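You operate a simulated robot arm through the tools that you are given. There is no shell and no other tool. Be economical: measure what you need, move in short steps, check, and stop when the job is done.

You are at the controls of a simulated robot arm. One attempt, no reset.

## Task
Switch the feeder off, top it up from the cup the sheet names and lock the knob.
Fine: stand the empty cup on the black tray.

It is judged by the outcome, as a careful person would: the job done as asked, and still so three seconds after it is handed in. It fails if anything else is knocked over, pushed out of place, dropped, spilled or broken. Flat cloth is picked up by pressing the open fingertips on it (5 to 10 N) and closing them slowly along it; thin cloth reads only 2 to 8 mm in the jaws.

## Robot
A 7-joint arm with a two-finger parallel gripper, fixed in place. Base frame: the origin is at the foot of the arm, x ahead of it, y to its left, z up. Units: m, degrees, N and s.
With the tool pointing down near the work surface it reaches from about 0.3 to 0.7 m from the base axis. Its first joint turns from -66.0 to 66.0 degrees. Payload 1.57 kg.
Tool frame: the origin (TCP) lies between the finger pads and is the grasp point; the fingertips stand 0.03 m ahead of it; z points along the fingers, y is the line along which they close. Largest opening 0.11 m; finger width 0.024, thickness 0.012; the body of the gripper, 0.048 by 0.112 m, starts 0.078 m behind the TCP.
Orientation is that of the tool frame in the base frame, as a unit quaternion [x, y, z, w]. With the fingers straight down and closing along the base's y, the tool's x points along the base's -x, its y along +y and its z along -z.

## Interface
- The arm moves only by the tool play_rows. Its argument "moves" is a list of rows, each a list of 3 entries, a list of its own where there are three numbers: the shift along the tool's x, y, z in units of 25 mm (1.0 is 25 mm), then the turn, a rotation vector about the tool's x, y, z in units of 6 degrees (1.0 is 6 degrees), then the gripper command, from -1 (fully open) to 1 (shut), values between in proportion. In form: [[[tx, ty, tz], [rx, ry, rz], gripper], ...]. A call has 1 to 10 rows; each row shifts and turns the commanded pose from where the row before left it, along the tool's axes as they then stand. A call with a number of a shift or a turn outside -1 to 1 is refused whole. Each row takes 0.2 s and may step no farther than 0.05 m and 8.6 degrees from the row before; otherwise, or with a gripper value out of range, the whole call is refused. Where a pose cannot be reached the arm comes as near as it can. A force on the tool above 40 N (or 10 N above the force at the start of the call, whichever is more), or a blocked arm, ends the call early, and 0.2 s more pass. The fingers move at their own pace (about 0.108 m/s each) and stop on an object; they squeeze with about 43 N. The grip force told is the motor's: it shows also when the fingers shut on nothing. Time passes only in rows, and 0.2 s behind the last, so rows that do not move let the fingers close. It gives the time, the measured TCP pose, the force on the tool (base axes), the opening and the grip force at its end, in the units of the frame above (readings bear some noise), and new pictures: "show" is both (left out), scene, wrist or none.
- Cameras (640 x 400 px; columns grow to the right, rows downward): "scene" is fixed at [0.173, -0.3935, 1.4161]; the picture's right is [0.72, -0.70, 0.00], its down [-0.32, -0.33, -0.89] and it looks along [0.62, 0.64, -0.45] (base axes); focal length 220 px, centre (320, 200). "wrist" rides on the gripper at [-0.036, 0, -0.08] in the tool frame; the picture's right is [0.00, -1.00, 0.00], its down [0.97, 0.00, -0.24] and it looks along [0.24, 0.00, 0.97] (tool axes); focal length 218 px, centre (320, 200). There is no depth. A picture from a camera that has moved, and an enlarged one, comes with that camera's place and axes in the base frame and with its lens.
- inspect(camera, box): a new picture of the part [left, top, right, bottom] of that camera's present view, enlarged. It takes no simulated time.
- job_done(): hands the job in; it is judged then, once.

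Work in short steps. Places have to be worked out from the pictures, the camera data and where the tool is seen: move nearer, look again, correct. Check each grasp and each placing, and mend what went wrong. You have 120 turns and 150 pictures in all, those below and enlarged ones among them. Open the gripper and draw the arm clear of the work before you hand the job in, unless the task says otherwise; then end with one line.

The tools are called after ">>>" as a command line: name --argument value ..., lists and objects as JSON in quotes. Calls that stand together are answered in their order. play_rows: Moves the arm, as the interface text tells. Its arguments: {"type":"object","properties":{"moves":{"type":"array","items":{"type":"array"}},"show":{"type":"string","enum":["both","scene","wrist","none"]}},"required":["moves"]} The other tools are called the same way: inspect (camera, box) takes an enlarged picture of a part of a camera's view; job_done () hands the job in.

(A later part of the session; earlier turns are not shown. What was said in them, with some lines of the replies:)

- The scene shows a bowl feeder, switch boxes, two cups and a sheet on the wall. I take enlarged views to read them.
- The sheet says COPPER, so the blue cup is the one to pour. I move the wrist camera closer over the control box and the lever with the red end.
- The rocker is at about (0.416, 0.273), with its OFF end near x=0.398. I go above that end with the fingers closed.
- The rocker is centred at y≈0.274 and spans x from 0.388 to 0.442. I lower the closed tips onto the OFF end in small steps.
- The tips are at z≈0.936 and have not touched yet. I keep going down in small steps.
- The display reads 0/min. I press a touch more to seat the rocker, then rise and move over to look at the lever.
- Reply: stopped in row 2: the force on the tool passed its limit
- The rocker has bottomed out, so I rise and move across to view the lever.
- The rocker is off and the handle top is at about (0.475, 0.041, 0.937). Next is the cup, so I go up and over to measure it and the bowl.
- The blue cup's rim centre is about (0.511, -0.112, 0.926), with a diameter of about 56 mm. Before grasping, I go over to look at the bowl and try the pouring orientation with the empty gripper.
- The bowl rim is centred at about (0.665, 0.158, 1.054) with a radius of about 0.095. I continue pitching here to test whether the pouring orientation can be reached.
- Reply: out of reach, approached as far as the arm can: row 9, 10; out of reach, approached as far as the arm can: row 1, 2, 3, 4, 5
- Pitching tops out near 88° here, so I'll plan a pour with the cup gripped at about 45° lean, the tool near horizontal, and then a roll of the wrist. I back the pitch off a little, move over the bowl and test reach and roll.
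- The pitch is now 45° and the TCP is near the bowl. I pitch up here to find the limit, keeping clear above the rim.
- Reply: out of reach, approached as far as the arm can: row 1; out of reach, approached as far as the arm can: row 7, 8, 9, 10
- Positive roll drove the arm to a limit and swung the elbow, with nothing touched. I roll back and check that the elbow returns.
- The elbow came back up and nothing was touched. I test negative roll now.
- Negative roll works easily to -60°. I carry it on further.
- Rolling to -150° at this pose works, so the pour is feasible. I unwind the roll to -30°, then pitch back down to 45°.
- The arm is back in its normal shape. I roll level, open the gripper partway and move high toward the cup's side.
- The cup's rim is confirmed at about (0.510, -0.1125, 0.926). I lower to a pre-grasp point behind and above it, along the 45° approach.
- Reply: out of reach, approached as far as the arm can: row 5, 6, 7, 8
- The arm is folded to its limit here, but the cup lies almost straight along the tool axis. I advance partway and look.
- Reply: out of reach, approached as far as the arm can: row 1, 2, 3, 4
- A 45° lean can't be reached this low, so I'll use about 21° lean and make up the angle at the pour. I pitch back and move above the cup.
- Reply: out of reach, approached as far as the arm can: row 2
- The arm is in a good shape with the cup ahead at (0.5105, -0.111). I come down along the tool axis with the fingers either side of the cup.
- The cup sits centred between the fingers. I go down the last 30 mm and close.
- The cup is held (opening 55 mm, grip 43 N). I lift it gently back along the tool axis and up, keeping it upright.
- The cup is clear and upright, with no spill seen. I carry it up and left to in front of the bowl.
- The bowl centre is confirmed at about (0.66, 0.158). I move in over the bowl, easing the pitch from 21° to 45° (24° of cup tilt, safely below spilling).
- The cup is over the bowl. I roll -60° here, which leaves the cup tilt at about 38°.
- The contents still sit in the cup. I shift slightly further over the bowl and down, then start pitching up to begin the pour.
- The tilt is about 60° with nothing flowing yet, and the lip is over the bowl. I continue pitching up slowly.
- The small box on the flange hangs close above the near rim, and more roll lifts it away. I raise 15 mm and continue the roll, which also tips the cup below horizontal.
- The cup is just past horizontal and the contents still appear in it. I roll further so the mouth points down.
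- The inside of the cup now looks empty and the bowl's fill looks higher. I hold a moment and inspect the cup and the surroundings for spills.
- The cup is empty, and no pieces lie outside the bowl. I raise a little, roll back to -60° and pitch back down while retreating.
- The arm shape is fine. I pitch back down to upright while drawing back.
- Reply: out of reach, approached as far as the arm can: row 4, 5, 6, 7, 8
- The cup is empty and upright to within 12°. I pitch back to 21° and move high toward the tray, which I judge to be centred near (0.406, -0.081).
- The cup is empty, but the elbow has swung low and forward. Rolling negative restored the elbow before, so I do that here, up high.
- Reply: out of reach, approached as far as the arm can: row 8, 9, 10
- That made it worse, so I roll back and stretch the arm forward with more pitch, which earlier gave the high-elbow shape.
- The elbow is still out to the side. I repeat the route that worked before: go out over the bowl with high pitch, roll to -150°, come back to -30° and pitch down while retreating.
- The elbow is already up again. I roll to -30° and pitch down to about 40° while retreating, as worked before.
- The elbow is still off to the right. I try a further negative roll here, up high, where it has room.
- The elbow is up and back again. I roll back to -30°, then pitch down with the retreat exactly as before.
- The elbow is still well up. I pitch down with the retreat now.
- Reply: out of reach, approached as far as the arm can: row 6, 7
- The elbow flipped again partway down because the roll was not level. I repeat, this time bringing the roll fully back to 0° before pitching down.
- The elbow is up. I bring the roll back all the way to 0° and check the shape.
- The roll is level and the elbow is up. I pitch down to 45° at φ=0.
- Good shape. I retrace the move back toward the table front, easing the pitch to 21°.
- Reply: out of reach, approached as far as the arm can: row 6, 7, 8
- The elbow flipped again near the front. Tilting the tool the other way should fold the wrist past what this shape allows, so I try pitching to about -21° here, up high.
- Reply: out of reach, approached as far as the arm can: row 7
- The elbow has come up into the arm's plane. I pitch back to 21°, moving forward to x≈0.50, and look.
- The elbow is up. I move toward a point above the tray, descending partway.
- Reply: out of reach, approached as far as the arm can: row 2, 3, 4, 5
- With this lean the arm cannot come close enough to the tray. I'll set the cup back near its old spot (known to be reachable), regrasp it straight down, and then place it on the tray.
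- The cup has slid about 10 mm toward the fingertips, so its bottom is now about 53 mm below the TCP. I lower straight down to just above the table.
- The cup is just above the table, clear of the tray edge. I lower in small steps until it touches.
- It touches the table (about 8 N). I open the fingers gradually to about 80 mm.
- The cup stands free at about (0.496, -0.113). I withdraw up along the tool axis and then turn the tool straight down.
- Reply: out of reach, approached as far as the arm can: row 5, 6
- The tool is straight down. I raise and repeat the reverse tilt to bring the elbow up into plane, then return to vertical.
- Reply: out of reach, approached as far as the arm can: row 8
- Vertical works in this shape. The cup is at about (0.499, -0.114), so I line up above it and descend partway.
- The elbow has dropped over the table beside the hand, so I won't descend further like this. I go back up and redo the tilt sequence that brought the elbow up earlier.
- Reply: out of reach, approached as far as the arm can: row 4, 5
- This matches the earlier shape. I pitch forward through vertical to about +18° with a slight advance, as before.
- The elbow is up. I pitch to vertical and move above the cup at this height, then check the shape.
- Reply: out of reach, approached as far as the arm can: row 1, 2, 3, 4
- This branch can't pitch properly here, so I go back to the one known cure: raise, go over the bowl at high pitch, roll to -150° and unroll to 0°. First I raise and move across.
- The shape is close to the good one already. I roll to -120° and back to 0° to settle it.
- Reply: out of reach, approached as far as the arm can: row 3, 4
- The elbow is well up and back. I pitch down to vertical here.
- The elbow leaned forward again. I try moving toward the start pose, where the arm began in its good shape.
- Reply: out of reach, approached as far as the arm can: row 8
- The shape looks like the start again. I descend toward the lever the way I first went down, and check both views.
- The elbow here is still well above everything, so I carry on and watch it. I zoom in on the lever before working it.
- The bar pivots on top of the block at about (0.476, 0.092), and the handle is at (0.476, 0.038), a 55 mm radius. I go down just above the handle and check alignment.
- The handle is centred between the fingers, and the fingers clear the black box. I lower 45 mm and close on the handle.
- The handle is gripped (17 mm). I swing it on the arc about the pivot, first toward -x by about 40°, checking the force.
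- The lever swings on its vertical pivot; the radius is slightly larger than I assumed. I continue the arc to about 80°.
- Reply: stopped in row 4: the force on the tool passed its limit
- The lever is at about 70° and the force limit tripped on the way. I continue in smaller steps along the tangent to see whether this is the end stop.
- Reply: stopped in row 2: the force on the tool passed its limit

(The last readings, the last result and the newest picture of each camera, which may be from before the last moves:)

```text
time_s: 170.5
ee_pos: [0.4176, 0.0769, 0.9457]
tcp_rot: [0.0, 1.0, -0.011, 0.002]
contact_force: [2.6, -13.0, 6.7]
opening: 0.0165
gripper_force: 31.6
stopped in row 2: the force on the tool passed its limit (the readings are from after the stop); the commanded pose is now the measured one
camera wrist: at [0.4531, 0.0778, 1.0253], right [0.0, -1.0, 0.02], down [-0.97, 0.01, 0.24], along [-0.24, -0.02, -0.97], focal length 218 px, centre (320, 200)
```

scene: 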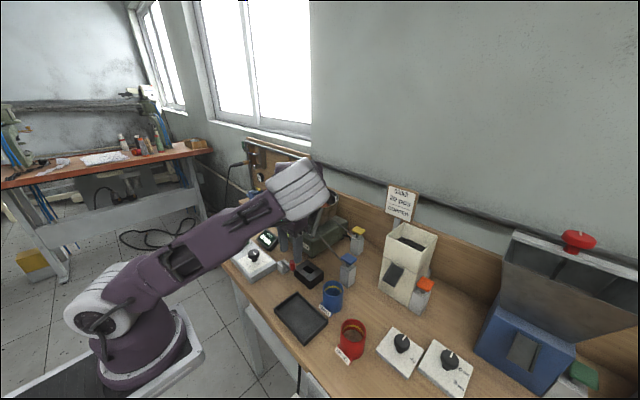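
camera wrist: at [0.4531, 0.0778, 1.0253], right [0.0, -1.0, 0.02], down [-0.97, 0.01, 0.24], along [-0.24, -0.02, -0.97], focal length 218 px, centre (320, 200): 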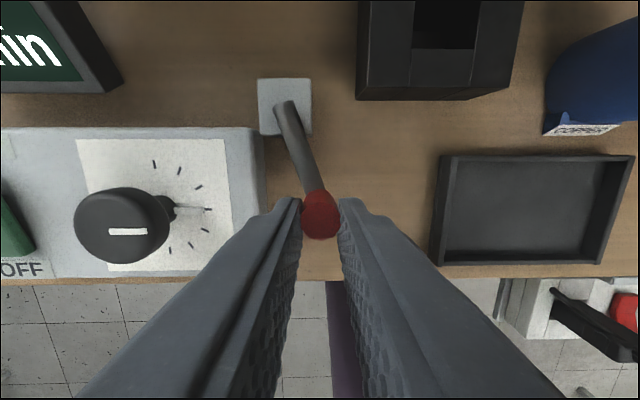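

Some of this resistance is the grip twisting on the handle. I loosen the fingers to about 30 mm and push the handle with the right finger instead.

>>> play_rows --moves '[[[0, 0, 0], [0, 0, 0], 0.45], [[0, 0, 0], [0, 0, 0], 0.45], [[0, 0.2, 0], [0, 0, 0], 0.45], [[0, 0.2, 0], [0, 0, 0], 0.45], [[0, 0.1, 0], [0, 0, 0], 0.45], [[0, 0.1, 0], [0, 0, 0], 0.45], [[0, 0.1, 0], [0, 0, 0], 0.45], [[0, 0, 0], [0, 0, 0], 0.45]]' --show "wrist"

```text
time_s: 172.3
ee_pos: [0.4165, 0.0943, 0.9453]
tcp_rot: [0.002, 1.0, -0.013, 0.0]
contact_force: [-7.3, -24.2, 5.0]
opening: 0.0512
gripper_force: 11.5
camera wrist: at [0.4526, 0.0953, 1.0245], right [0.0, -1.0, 0.02], down [-0.97, 0.01, 0.24], along [-0.24, -0.02, -0.97], focal length 218 px, centre (320, 200)
```

wrist: 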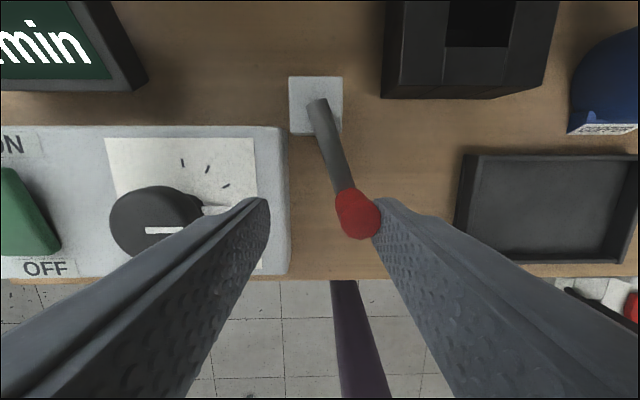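

The handle won't move further even under a 24 N push, so this is its end stop. I back off, open a little and rise clear to check that the lever stays there.

>>> play_rows --moves '[[[0, -0.3, 0], [0, 0, 0], 0], [[0, -0.3, 0], [0, 0, 0], 0], [[0, 0, 0], [0, 0, 0], 0], [[0, 0, -0.6], [0, 0, 0], 0], [[0, 0, -1], [0, 0, 0], 0], [[0, 0, -1], [0, 0, 0], 0], [[0, 0, -1], [0, 0, 0], 0], [[0, 0, 0], [0, 0, 0], 0]]'

>>> inspect --camera "scene" --box '[210, 220, 330, 300]'

```text
time_s: 174.1
ee_pos: [0.4158, 0.0826, 1.0343]
tcp_rot: [0.0, 1.0, -0.011, 0.002]
contact_force: [-0.5, 0.2, 0.0]
opening: 0.0551
gripper_force: 0.0
camera wrist: at [0.4505, 0.0845, 1.1143], right [0.0, -1.0, 0.02], down [-0.97, 0.0, 0.24], along [-0.24, -0.02, -0.97], focal length 218 px, centre (320, 200)
```

scene: 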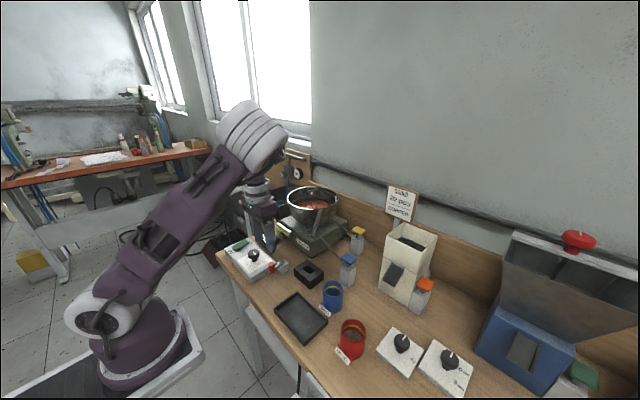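
wrist: 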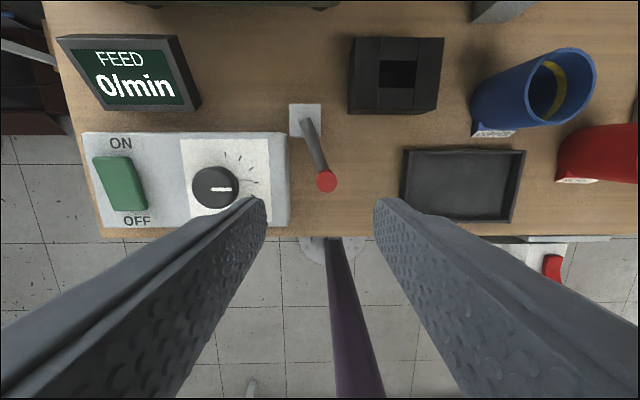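

```text
5.00 times, centred on (270, 260) of scene
camera zoom: at [0.173, -0.3935, 1.4161], right [0.72, -0.7, 0.0], down [-0.32, -0.33, -0.89], along [0.62, 0.64, -0.45], focal length 1098 px, centre (570, -100)
```

zoom: 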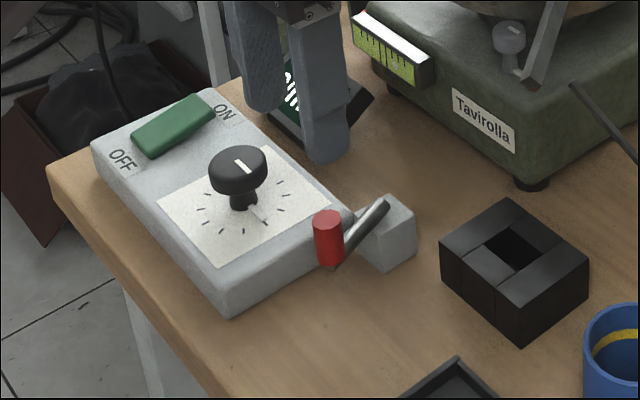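

The lever holds at its stop and the feeder still reads 0/min. Now back to the cup: I level the tool, rise a little and move above it with the fingers open.

>>> play_rows --moves '[[[0, 0, -1], [-0.2, 0, 0], -0.5], [[-0.4, -1, -0.5], [0, 0, 0], -0.5], [[-0.4, -1, 0], [0, 0, 0], -0.5], [[-0.4, -1, 0], [0, 0, 0], -0.5], [[-0.4, -1, 0], [0, 0, 0], -0.5], [[-0.4, -1, 0], [0, 0, 0], -0.5], [[-0.4, -1, 0], [0, 0, 0], -0.5], [[-0.4, -1, 0], [0, 0, 0], -0.5], [[-0.4, -0.9, 0], [0, 0, 0], -0.5], [[0, 0, 0], [0, 0, 0], -0.5]]'

```text
time_s: 176.3
ee_pos: [0.498, -0.1132, 1.0732]
tcp_rot: [0.0, 1.0, -0.001, 0.002]
contact_force: [-0.1, 0.3, -0.4]
opening: 0.0826
gripper_force: 0.1
camera wrist: at [0.5334, -0.1136, 1.1524], right [0.0, -1.0, 0.0], down [-0.97, 0.0, 0.24], along [-0.24, 0.0, -0.97], focal length 218 px, centre (320, 200)
```

scene: 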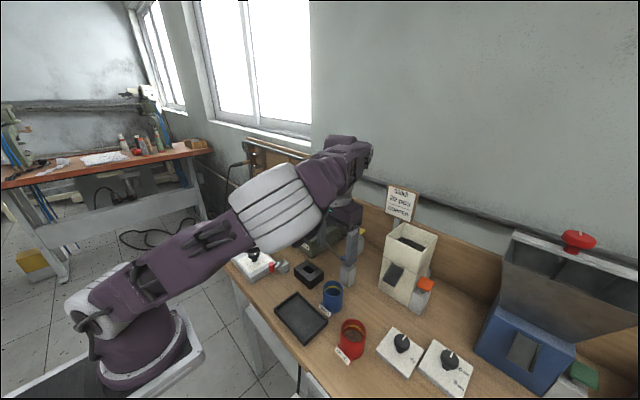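
wrist: 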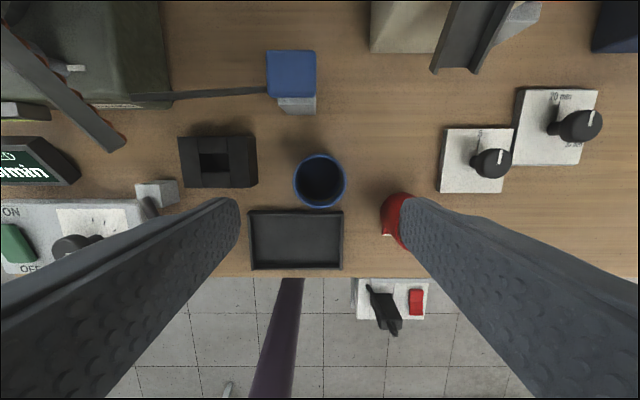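

The cup is directly below. I descend in stages, watching the elbow.

>>> play_rows --moves '[[[0, 0, 1], [0, 0, 0], -0.5], [[0, 0, 1], [0, 0, 0], -0.5], [[0, 0, 1], [0, 0, 0], -0.5], [[0, 0, 1], [0, 0, 0], -0.5], [[0, 0, 0.6], [0, 0, 0], -0.5], [[0, 0, 0], [0, 0, 0], -0.5]]'

```text
time_s: 177.7
ee_pos: [0.4977, -0.1142, 0.955]
tcp_rot: [0.0, 1.0, 0.001, 0.001]
contact_force: [-0.4, -0.2, 0.2]
opening: 0.0826
gripper_force: 0.1
camera wrist: at [0.5333, -0.1144, 1.0351], right [0.0, -1.0, 0.0], down [-0.97, 0.0, 0.24], along [-0.24, 0.0, -0.97], focal length 218 px, centre (320, 200)
```

scene: 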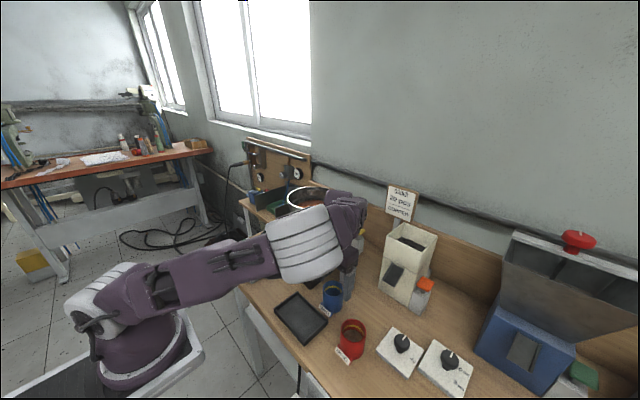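
wrist: 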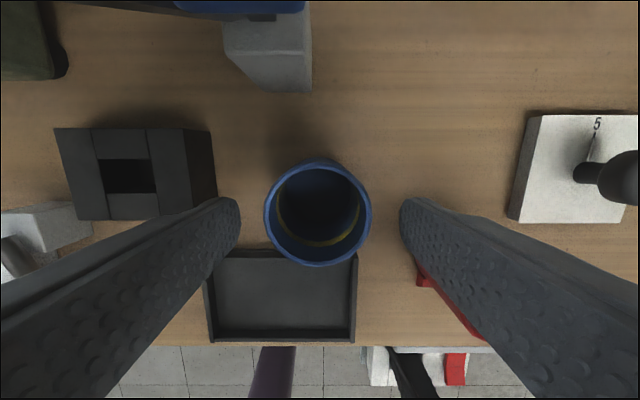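

The fingers straddle the cup, centred, and the elbow is still about 0.2 m above the table. I go down the last 50 mm and close.

>>> play_rows --moves '[[[0, 0, 0.8], [0, 0, 0], -0.5], [[0, 0, 0.8], [0, 0, 0], -0.5], [[0, 0, 0.4], [0, 0, 0], -0.5], [[0, 0, 0], [0, 0, 0], -0.5], [[0, 0, 0], [0, 0, 0], -0.2], [[0, 0, 0], [0, 0, 0], 0.1], [[0, 0, 0], [0, 0, 0], 0.5], [[0, 0, 0], [0, 0, 0], 1], [[0, 0, 0], [0, 0, 0], 1]]'

```text
time_s: 179.7
ee_pos: [0.4989, -0.113, 0.9071]
tcp_rot: [0.0, 1.0, 0.0, 0.001]
contact_force: [0.2, 0.0, 0.3]
opening: 0.0545
gripper_force: 43.6
camera wrist: at [0.5334, -0.1143, 0.9877], right [0.0, -1.0, 0.0], down [-0.97, 0.0, 0.24], along [-0.24, 0.0, -0.97], focal length 218 px, centre (320, 200)
```

scene: 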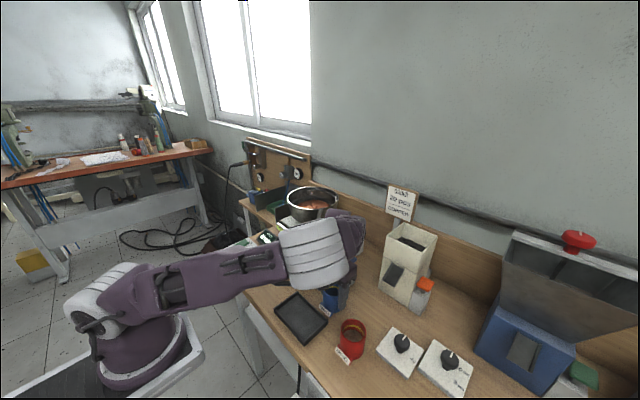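
wrist: 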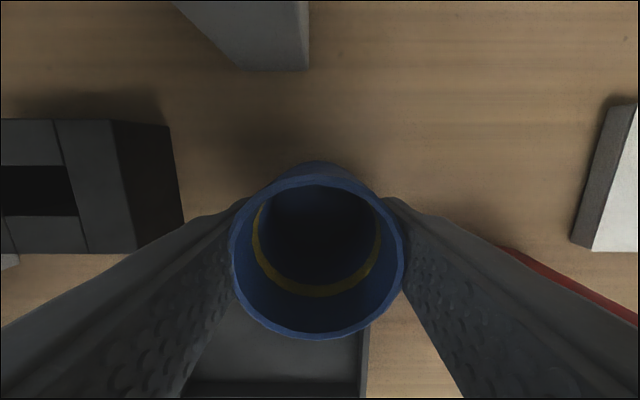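

The cup is gripped (54.5 mm). I lift 60 mm and carry it straight back over the tray.

>>> play_rows --moves '[[[0, 0, -0.5], [0, 0, 0], 1], [[0, 0, -1], [0, 0, 0], 1], [[0, 0, -0.9], [0, 0, 0], 1], [[0.6, 0.2, 0], [0, 0, 0], 1], [[0.6, 0.2, 0], [0, 0, 0], 1], [[0.6, 0.2, 0], [0, 0, 0], 1], [[0.6, 0.2, 0], [0, 0, 0], 1], [[0.6, 0.2, 0], [0, 0, 0], 1], [[0.45, 0.2, 0], [0, 0, 0], 1], [[0, 0, 0], [0, 0, 0], 1]]'

```text
time_s: 181.9
ee_pos: [0.412, -0.0837, 0.9691]
tcp_rot: [0.0, 1.0, 0.0, 0.0]
contact_force: [0.4, 0.4, -1.6]
opening: 0.0544
gripper_force: 42.6
camera wrist: at [0.447, -0.0838, 1.0486], right [0.0, -1.0, 0.0], down [-0.97, 0.0, 0.24], along [-0.24, 0.0, -0.97], focal length 218 px, centre (320, 200)
```

scene: 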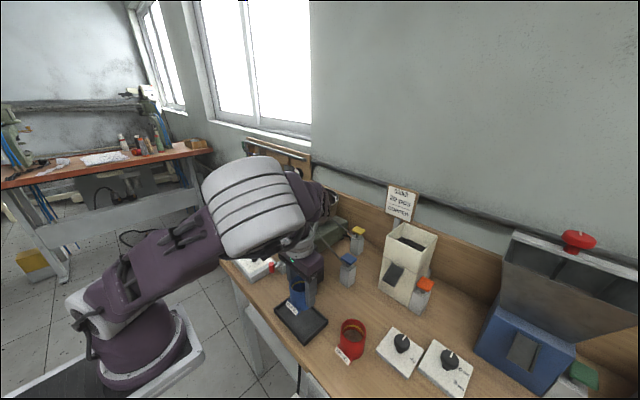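
wrist: 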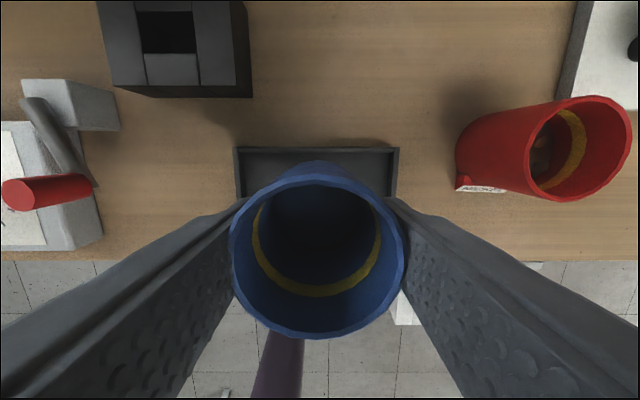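

The cup is above the tray. I check the fore-aft fit with a zoom before lowering.

>>> inspect --camera "scene" --box '[260, 270, 340, 345]'

```text
5.33 times, centred on (300, 308) of scene
camera zoom: at [0.173, -0.3935, 1.4161], right [0.72, -0.7, 0.0], down [-0.32, -0.33, -0.89], along [0.62, 0.64, -0.45], focal length 1172 px, centre (427, -373)
```

zoom: 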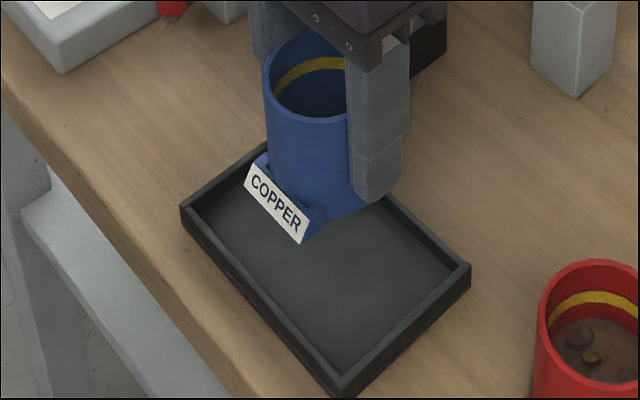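

The tray's inside spans x of about 0.366–0.440 and the cup with its tag needs 67 mm, so I centre at x=0.409. Then I lower gently until it touches.

>>> play_rows --moves '[[[0.12, 0, 0.5], [0, 0, 0], 1], [[0, 0, 0.8], [0, 0, 0], 1], [[0, 0, 0.6], [0, 0, 0], 1], [[0, 0, 0.2], [0, 0, 0], 1], [[0, 0, 0.12], [0, 0, 0], 1], [[0, 0, 0], [0, 0, 0], 1]]' --show "scene"

>>> inspect --camera "scene" --box '[260, 270, 340, 345]'

```text
time_s: 183.3
ee_pos: [0.4092, -0.0857, 0.9128]
tcp_rot: [0.0, 1.0, 0.001, 0.002]
contact_force: [0.7, 0.8, 13.3]
opening: 0.0546
gripper_force: 43.1
```

scene: 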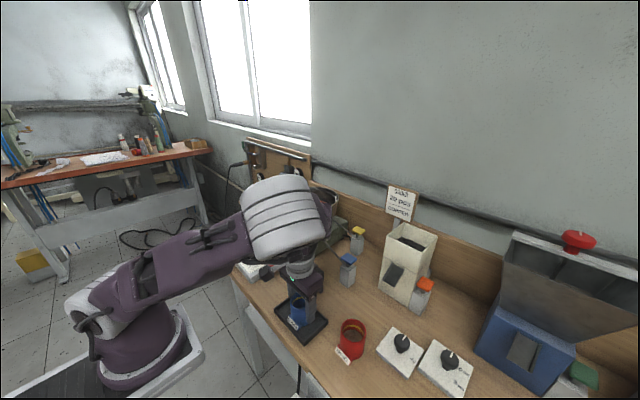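

```text
5.33 times, centred on (300, 308) of scene
camera zoom: at [0.1728, -0.3935, 1.4162], right [0.72, -0.7, 0.0], down [-0.32, -0.33, -0.89], along [0.62, 0.64, -0.45], focal length 1172 px, centre (427, -373)
```

zoom: 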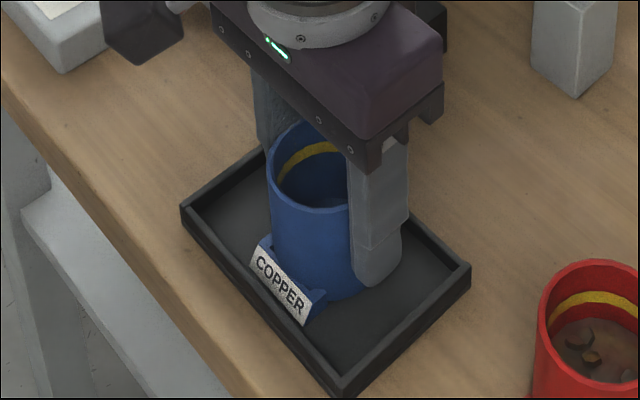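

The cup is resting on the tray floor, inside the rim. I open just enough to release, to stay inside the tray walls, and lift straight up.

>>> play_rows --moves '[[[0, 0, -0.04], [0, 0, 0], 0], [[0, 0, 0], [0, 0, 0], -0.15], [[0, 0, 0], [0, 0, 0], -0.27], [[0, 0, 0], [0, 0, 0], -0.27], [[0, 0, -0.4], [0, 0, 0], -0.27], [[0, 0, -0.8], [0, 0, 0], -0.27], [[0, 0, -1], [0, 0, 0], -0.27], [[0, 0, -1], [0, 0, 0], -0.27], [[0, 0, -1], [0, 0, 0], -0.27], [[0, 0, -1], [0, 0, 0], -0.27]]'

```text
time_s: 185.5
ee_pos: [0.4109, -0.085, 1.043]
tcp_rot: [0.0, 1.0, 0.001, 0.002]
contact_force: [0.4, -0.5, 0.6]
opening: 0.0698
gripper_force: 0.0
camera wrist: at [0.4451, -0.0855, 1.123], right [0.0, -1.0, 0.0], down [-0.97, 0.0, 0.24], along [-0.24, 0.0, -0.97], focal length 218 px, centre (320, 200)
```

scene: 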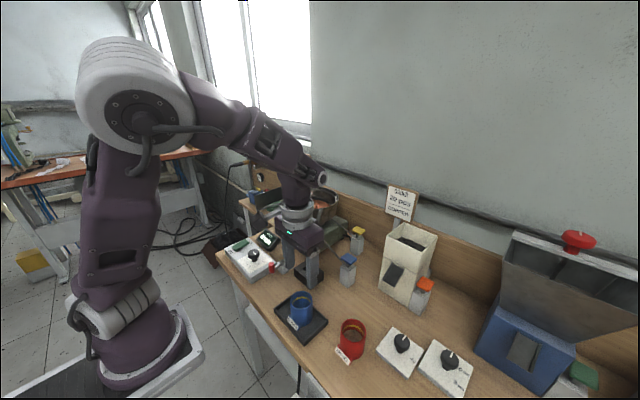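
wrist: 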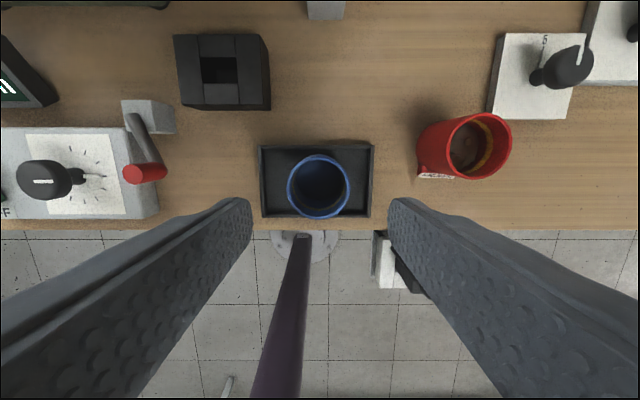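

The cup stands alone in the tray and the arm is clear. I draw the arm up and back, then do a final check of everything.

>>> play_rows --moves '[[[0, 0, -1], [0, 0, 0], -1], [[0, 0, -1], [0, 0, 0], -1], [[0, 0, -1], [0, 0, 0], -1], [[0, 0.5, -1], [0, 0, 0], -1], [[0, 1, -1], [0, 0, 0], -1], [[0.3, 1, -1], [0, 0, 0], -1], [[0.3, 1, -1], [0, 0, 0], -1], [[0.3, 1, -1], [0, 0, 0], -1], [[0, 0.5, -1], [0, 0, 0], -1], [[0, 0, 0], [0, 0, 0], -1]]'

>>> inspect --camera "scene" --box '[210, 180, 370, 280]'

>>> inspect --camera "scene" --box '[250, 260, 410, 360]'

```text
time_s: 187.7
ee_pos: [0.4104, 0.0578, 1.2616]
tcp_rot: [0.0, 1.0, 0.0, 0.001]
contact_force: [0.5, 0.8, 0.3]
opening: 0.1102
gripper_force: 0.0
out of reach, approached as far as the arm can: row 1, 2, 3
camera wrist: at [0.4453, 0.0565, 1.3404], right [0.0, -1.0, 0.0], down [-0.97, 0.0, 0.24], along [-0.24, 0.0, -0.97], focal length 218 px, centre (320, 200)
```

scene: 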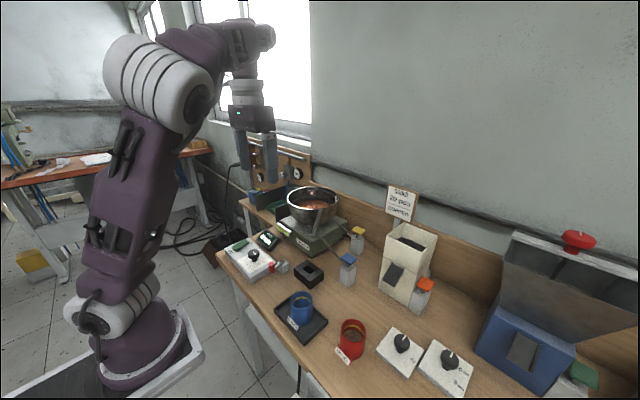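
wrist: 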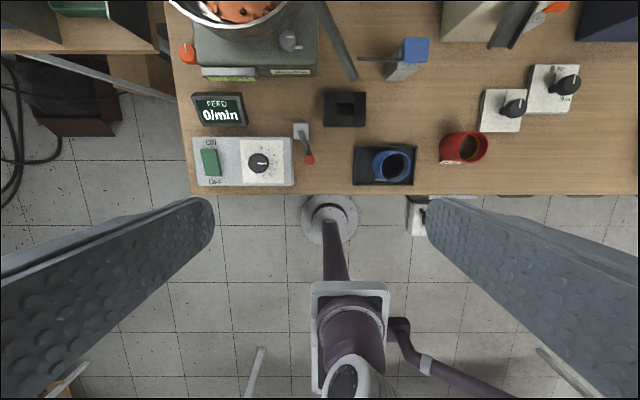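

```text
4.00 times, centred on (290, 230) of scene
camera zoom: at [0.173, -0.3935, 1.4161], right [0.72, -0.7, 0.0], down [-0.32, -0.33, -0.89], along [0.62, 0.64, -0.45], focal length 879 px, centre (440, 80)
```

zoom: 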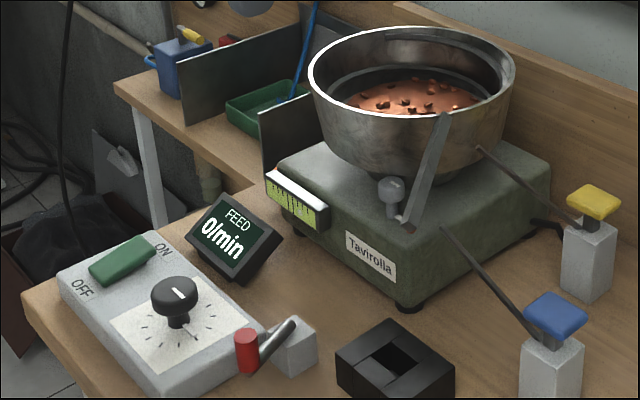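

```text
4.00 times, centred on (330, 310) of scene
camera zoom: at [0.173, -0.3935, 1.4161], right [0.72, -0.7, 0.0], down [-0.32, -0.33, -0.89], along [0.62, 0.64, -0.45], focal length 879 px, centre (280, -240)
```

zoom: 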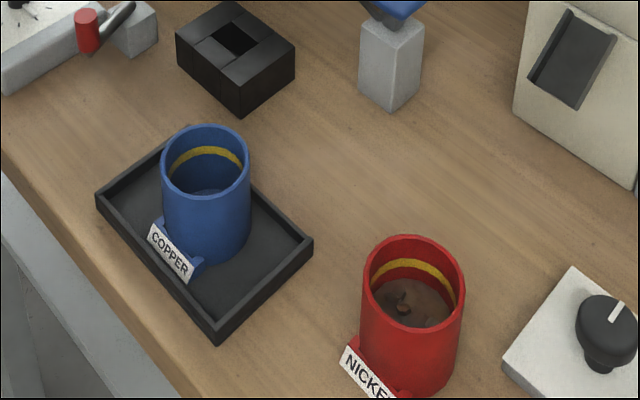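

The display reads 0/min, the bowl is topped up with no spill in view, the lever is at its stop, and the empty cup stands in the tray. The arm is clear, so I hand the job in.

>>> job_done

```text
The job is handed in.
```

The feeder is off (0/min), it has been topped up from the blue COPPER cup, the lock lever is swung to its end stop, and the empty cup stands on the black tray. Nothing on the display confirms the lock: I judged it by the lever holding at about 73° against a firm push.
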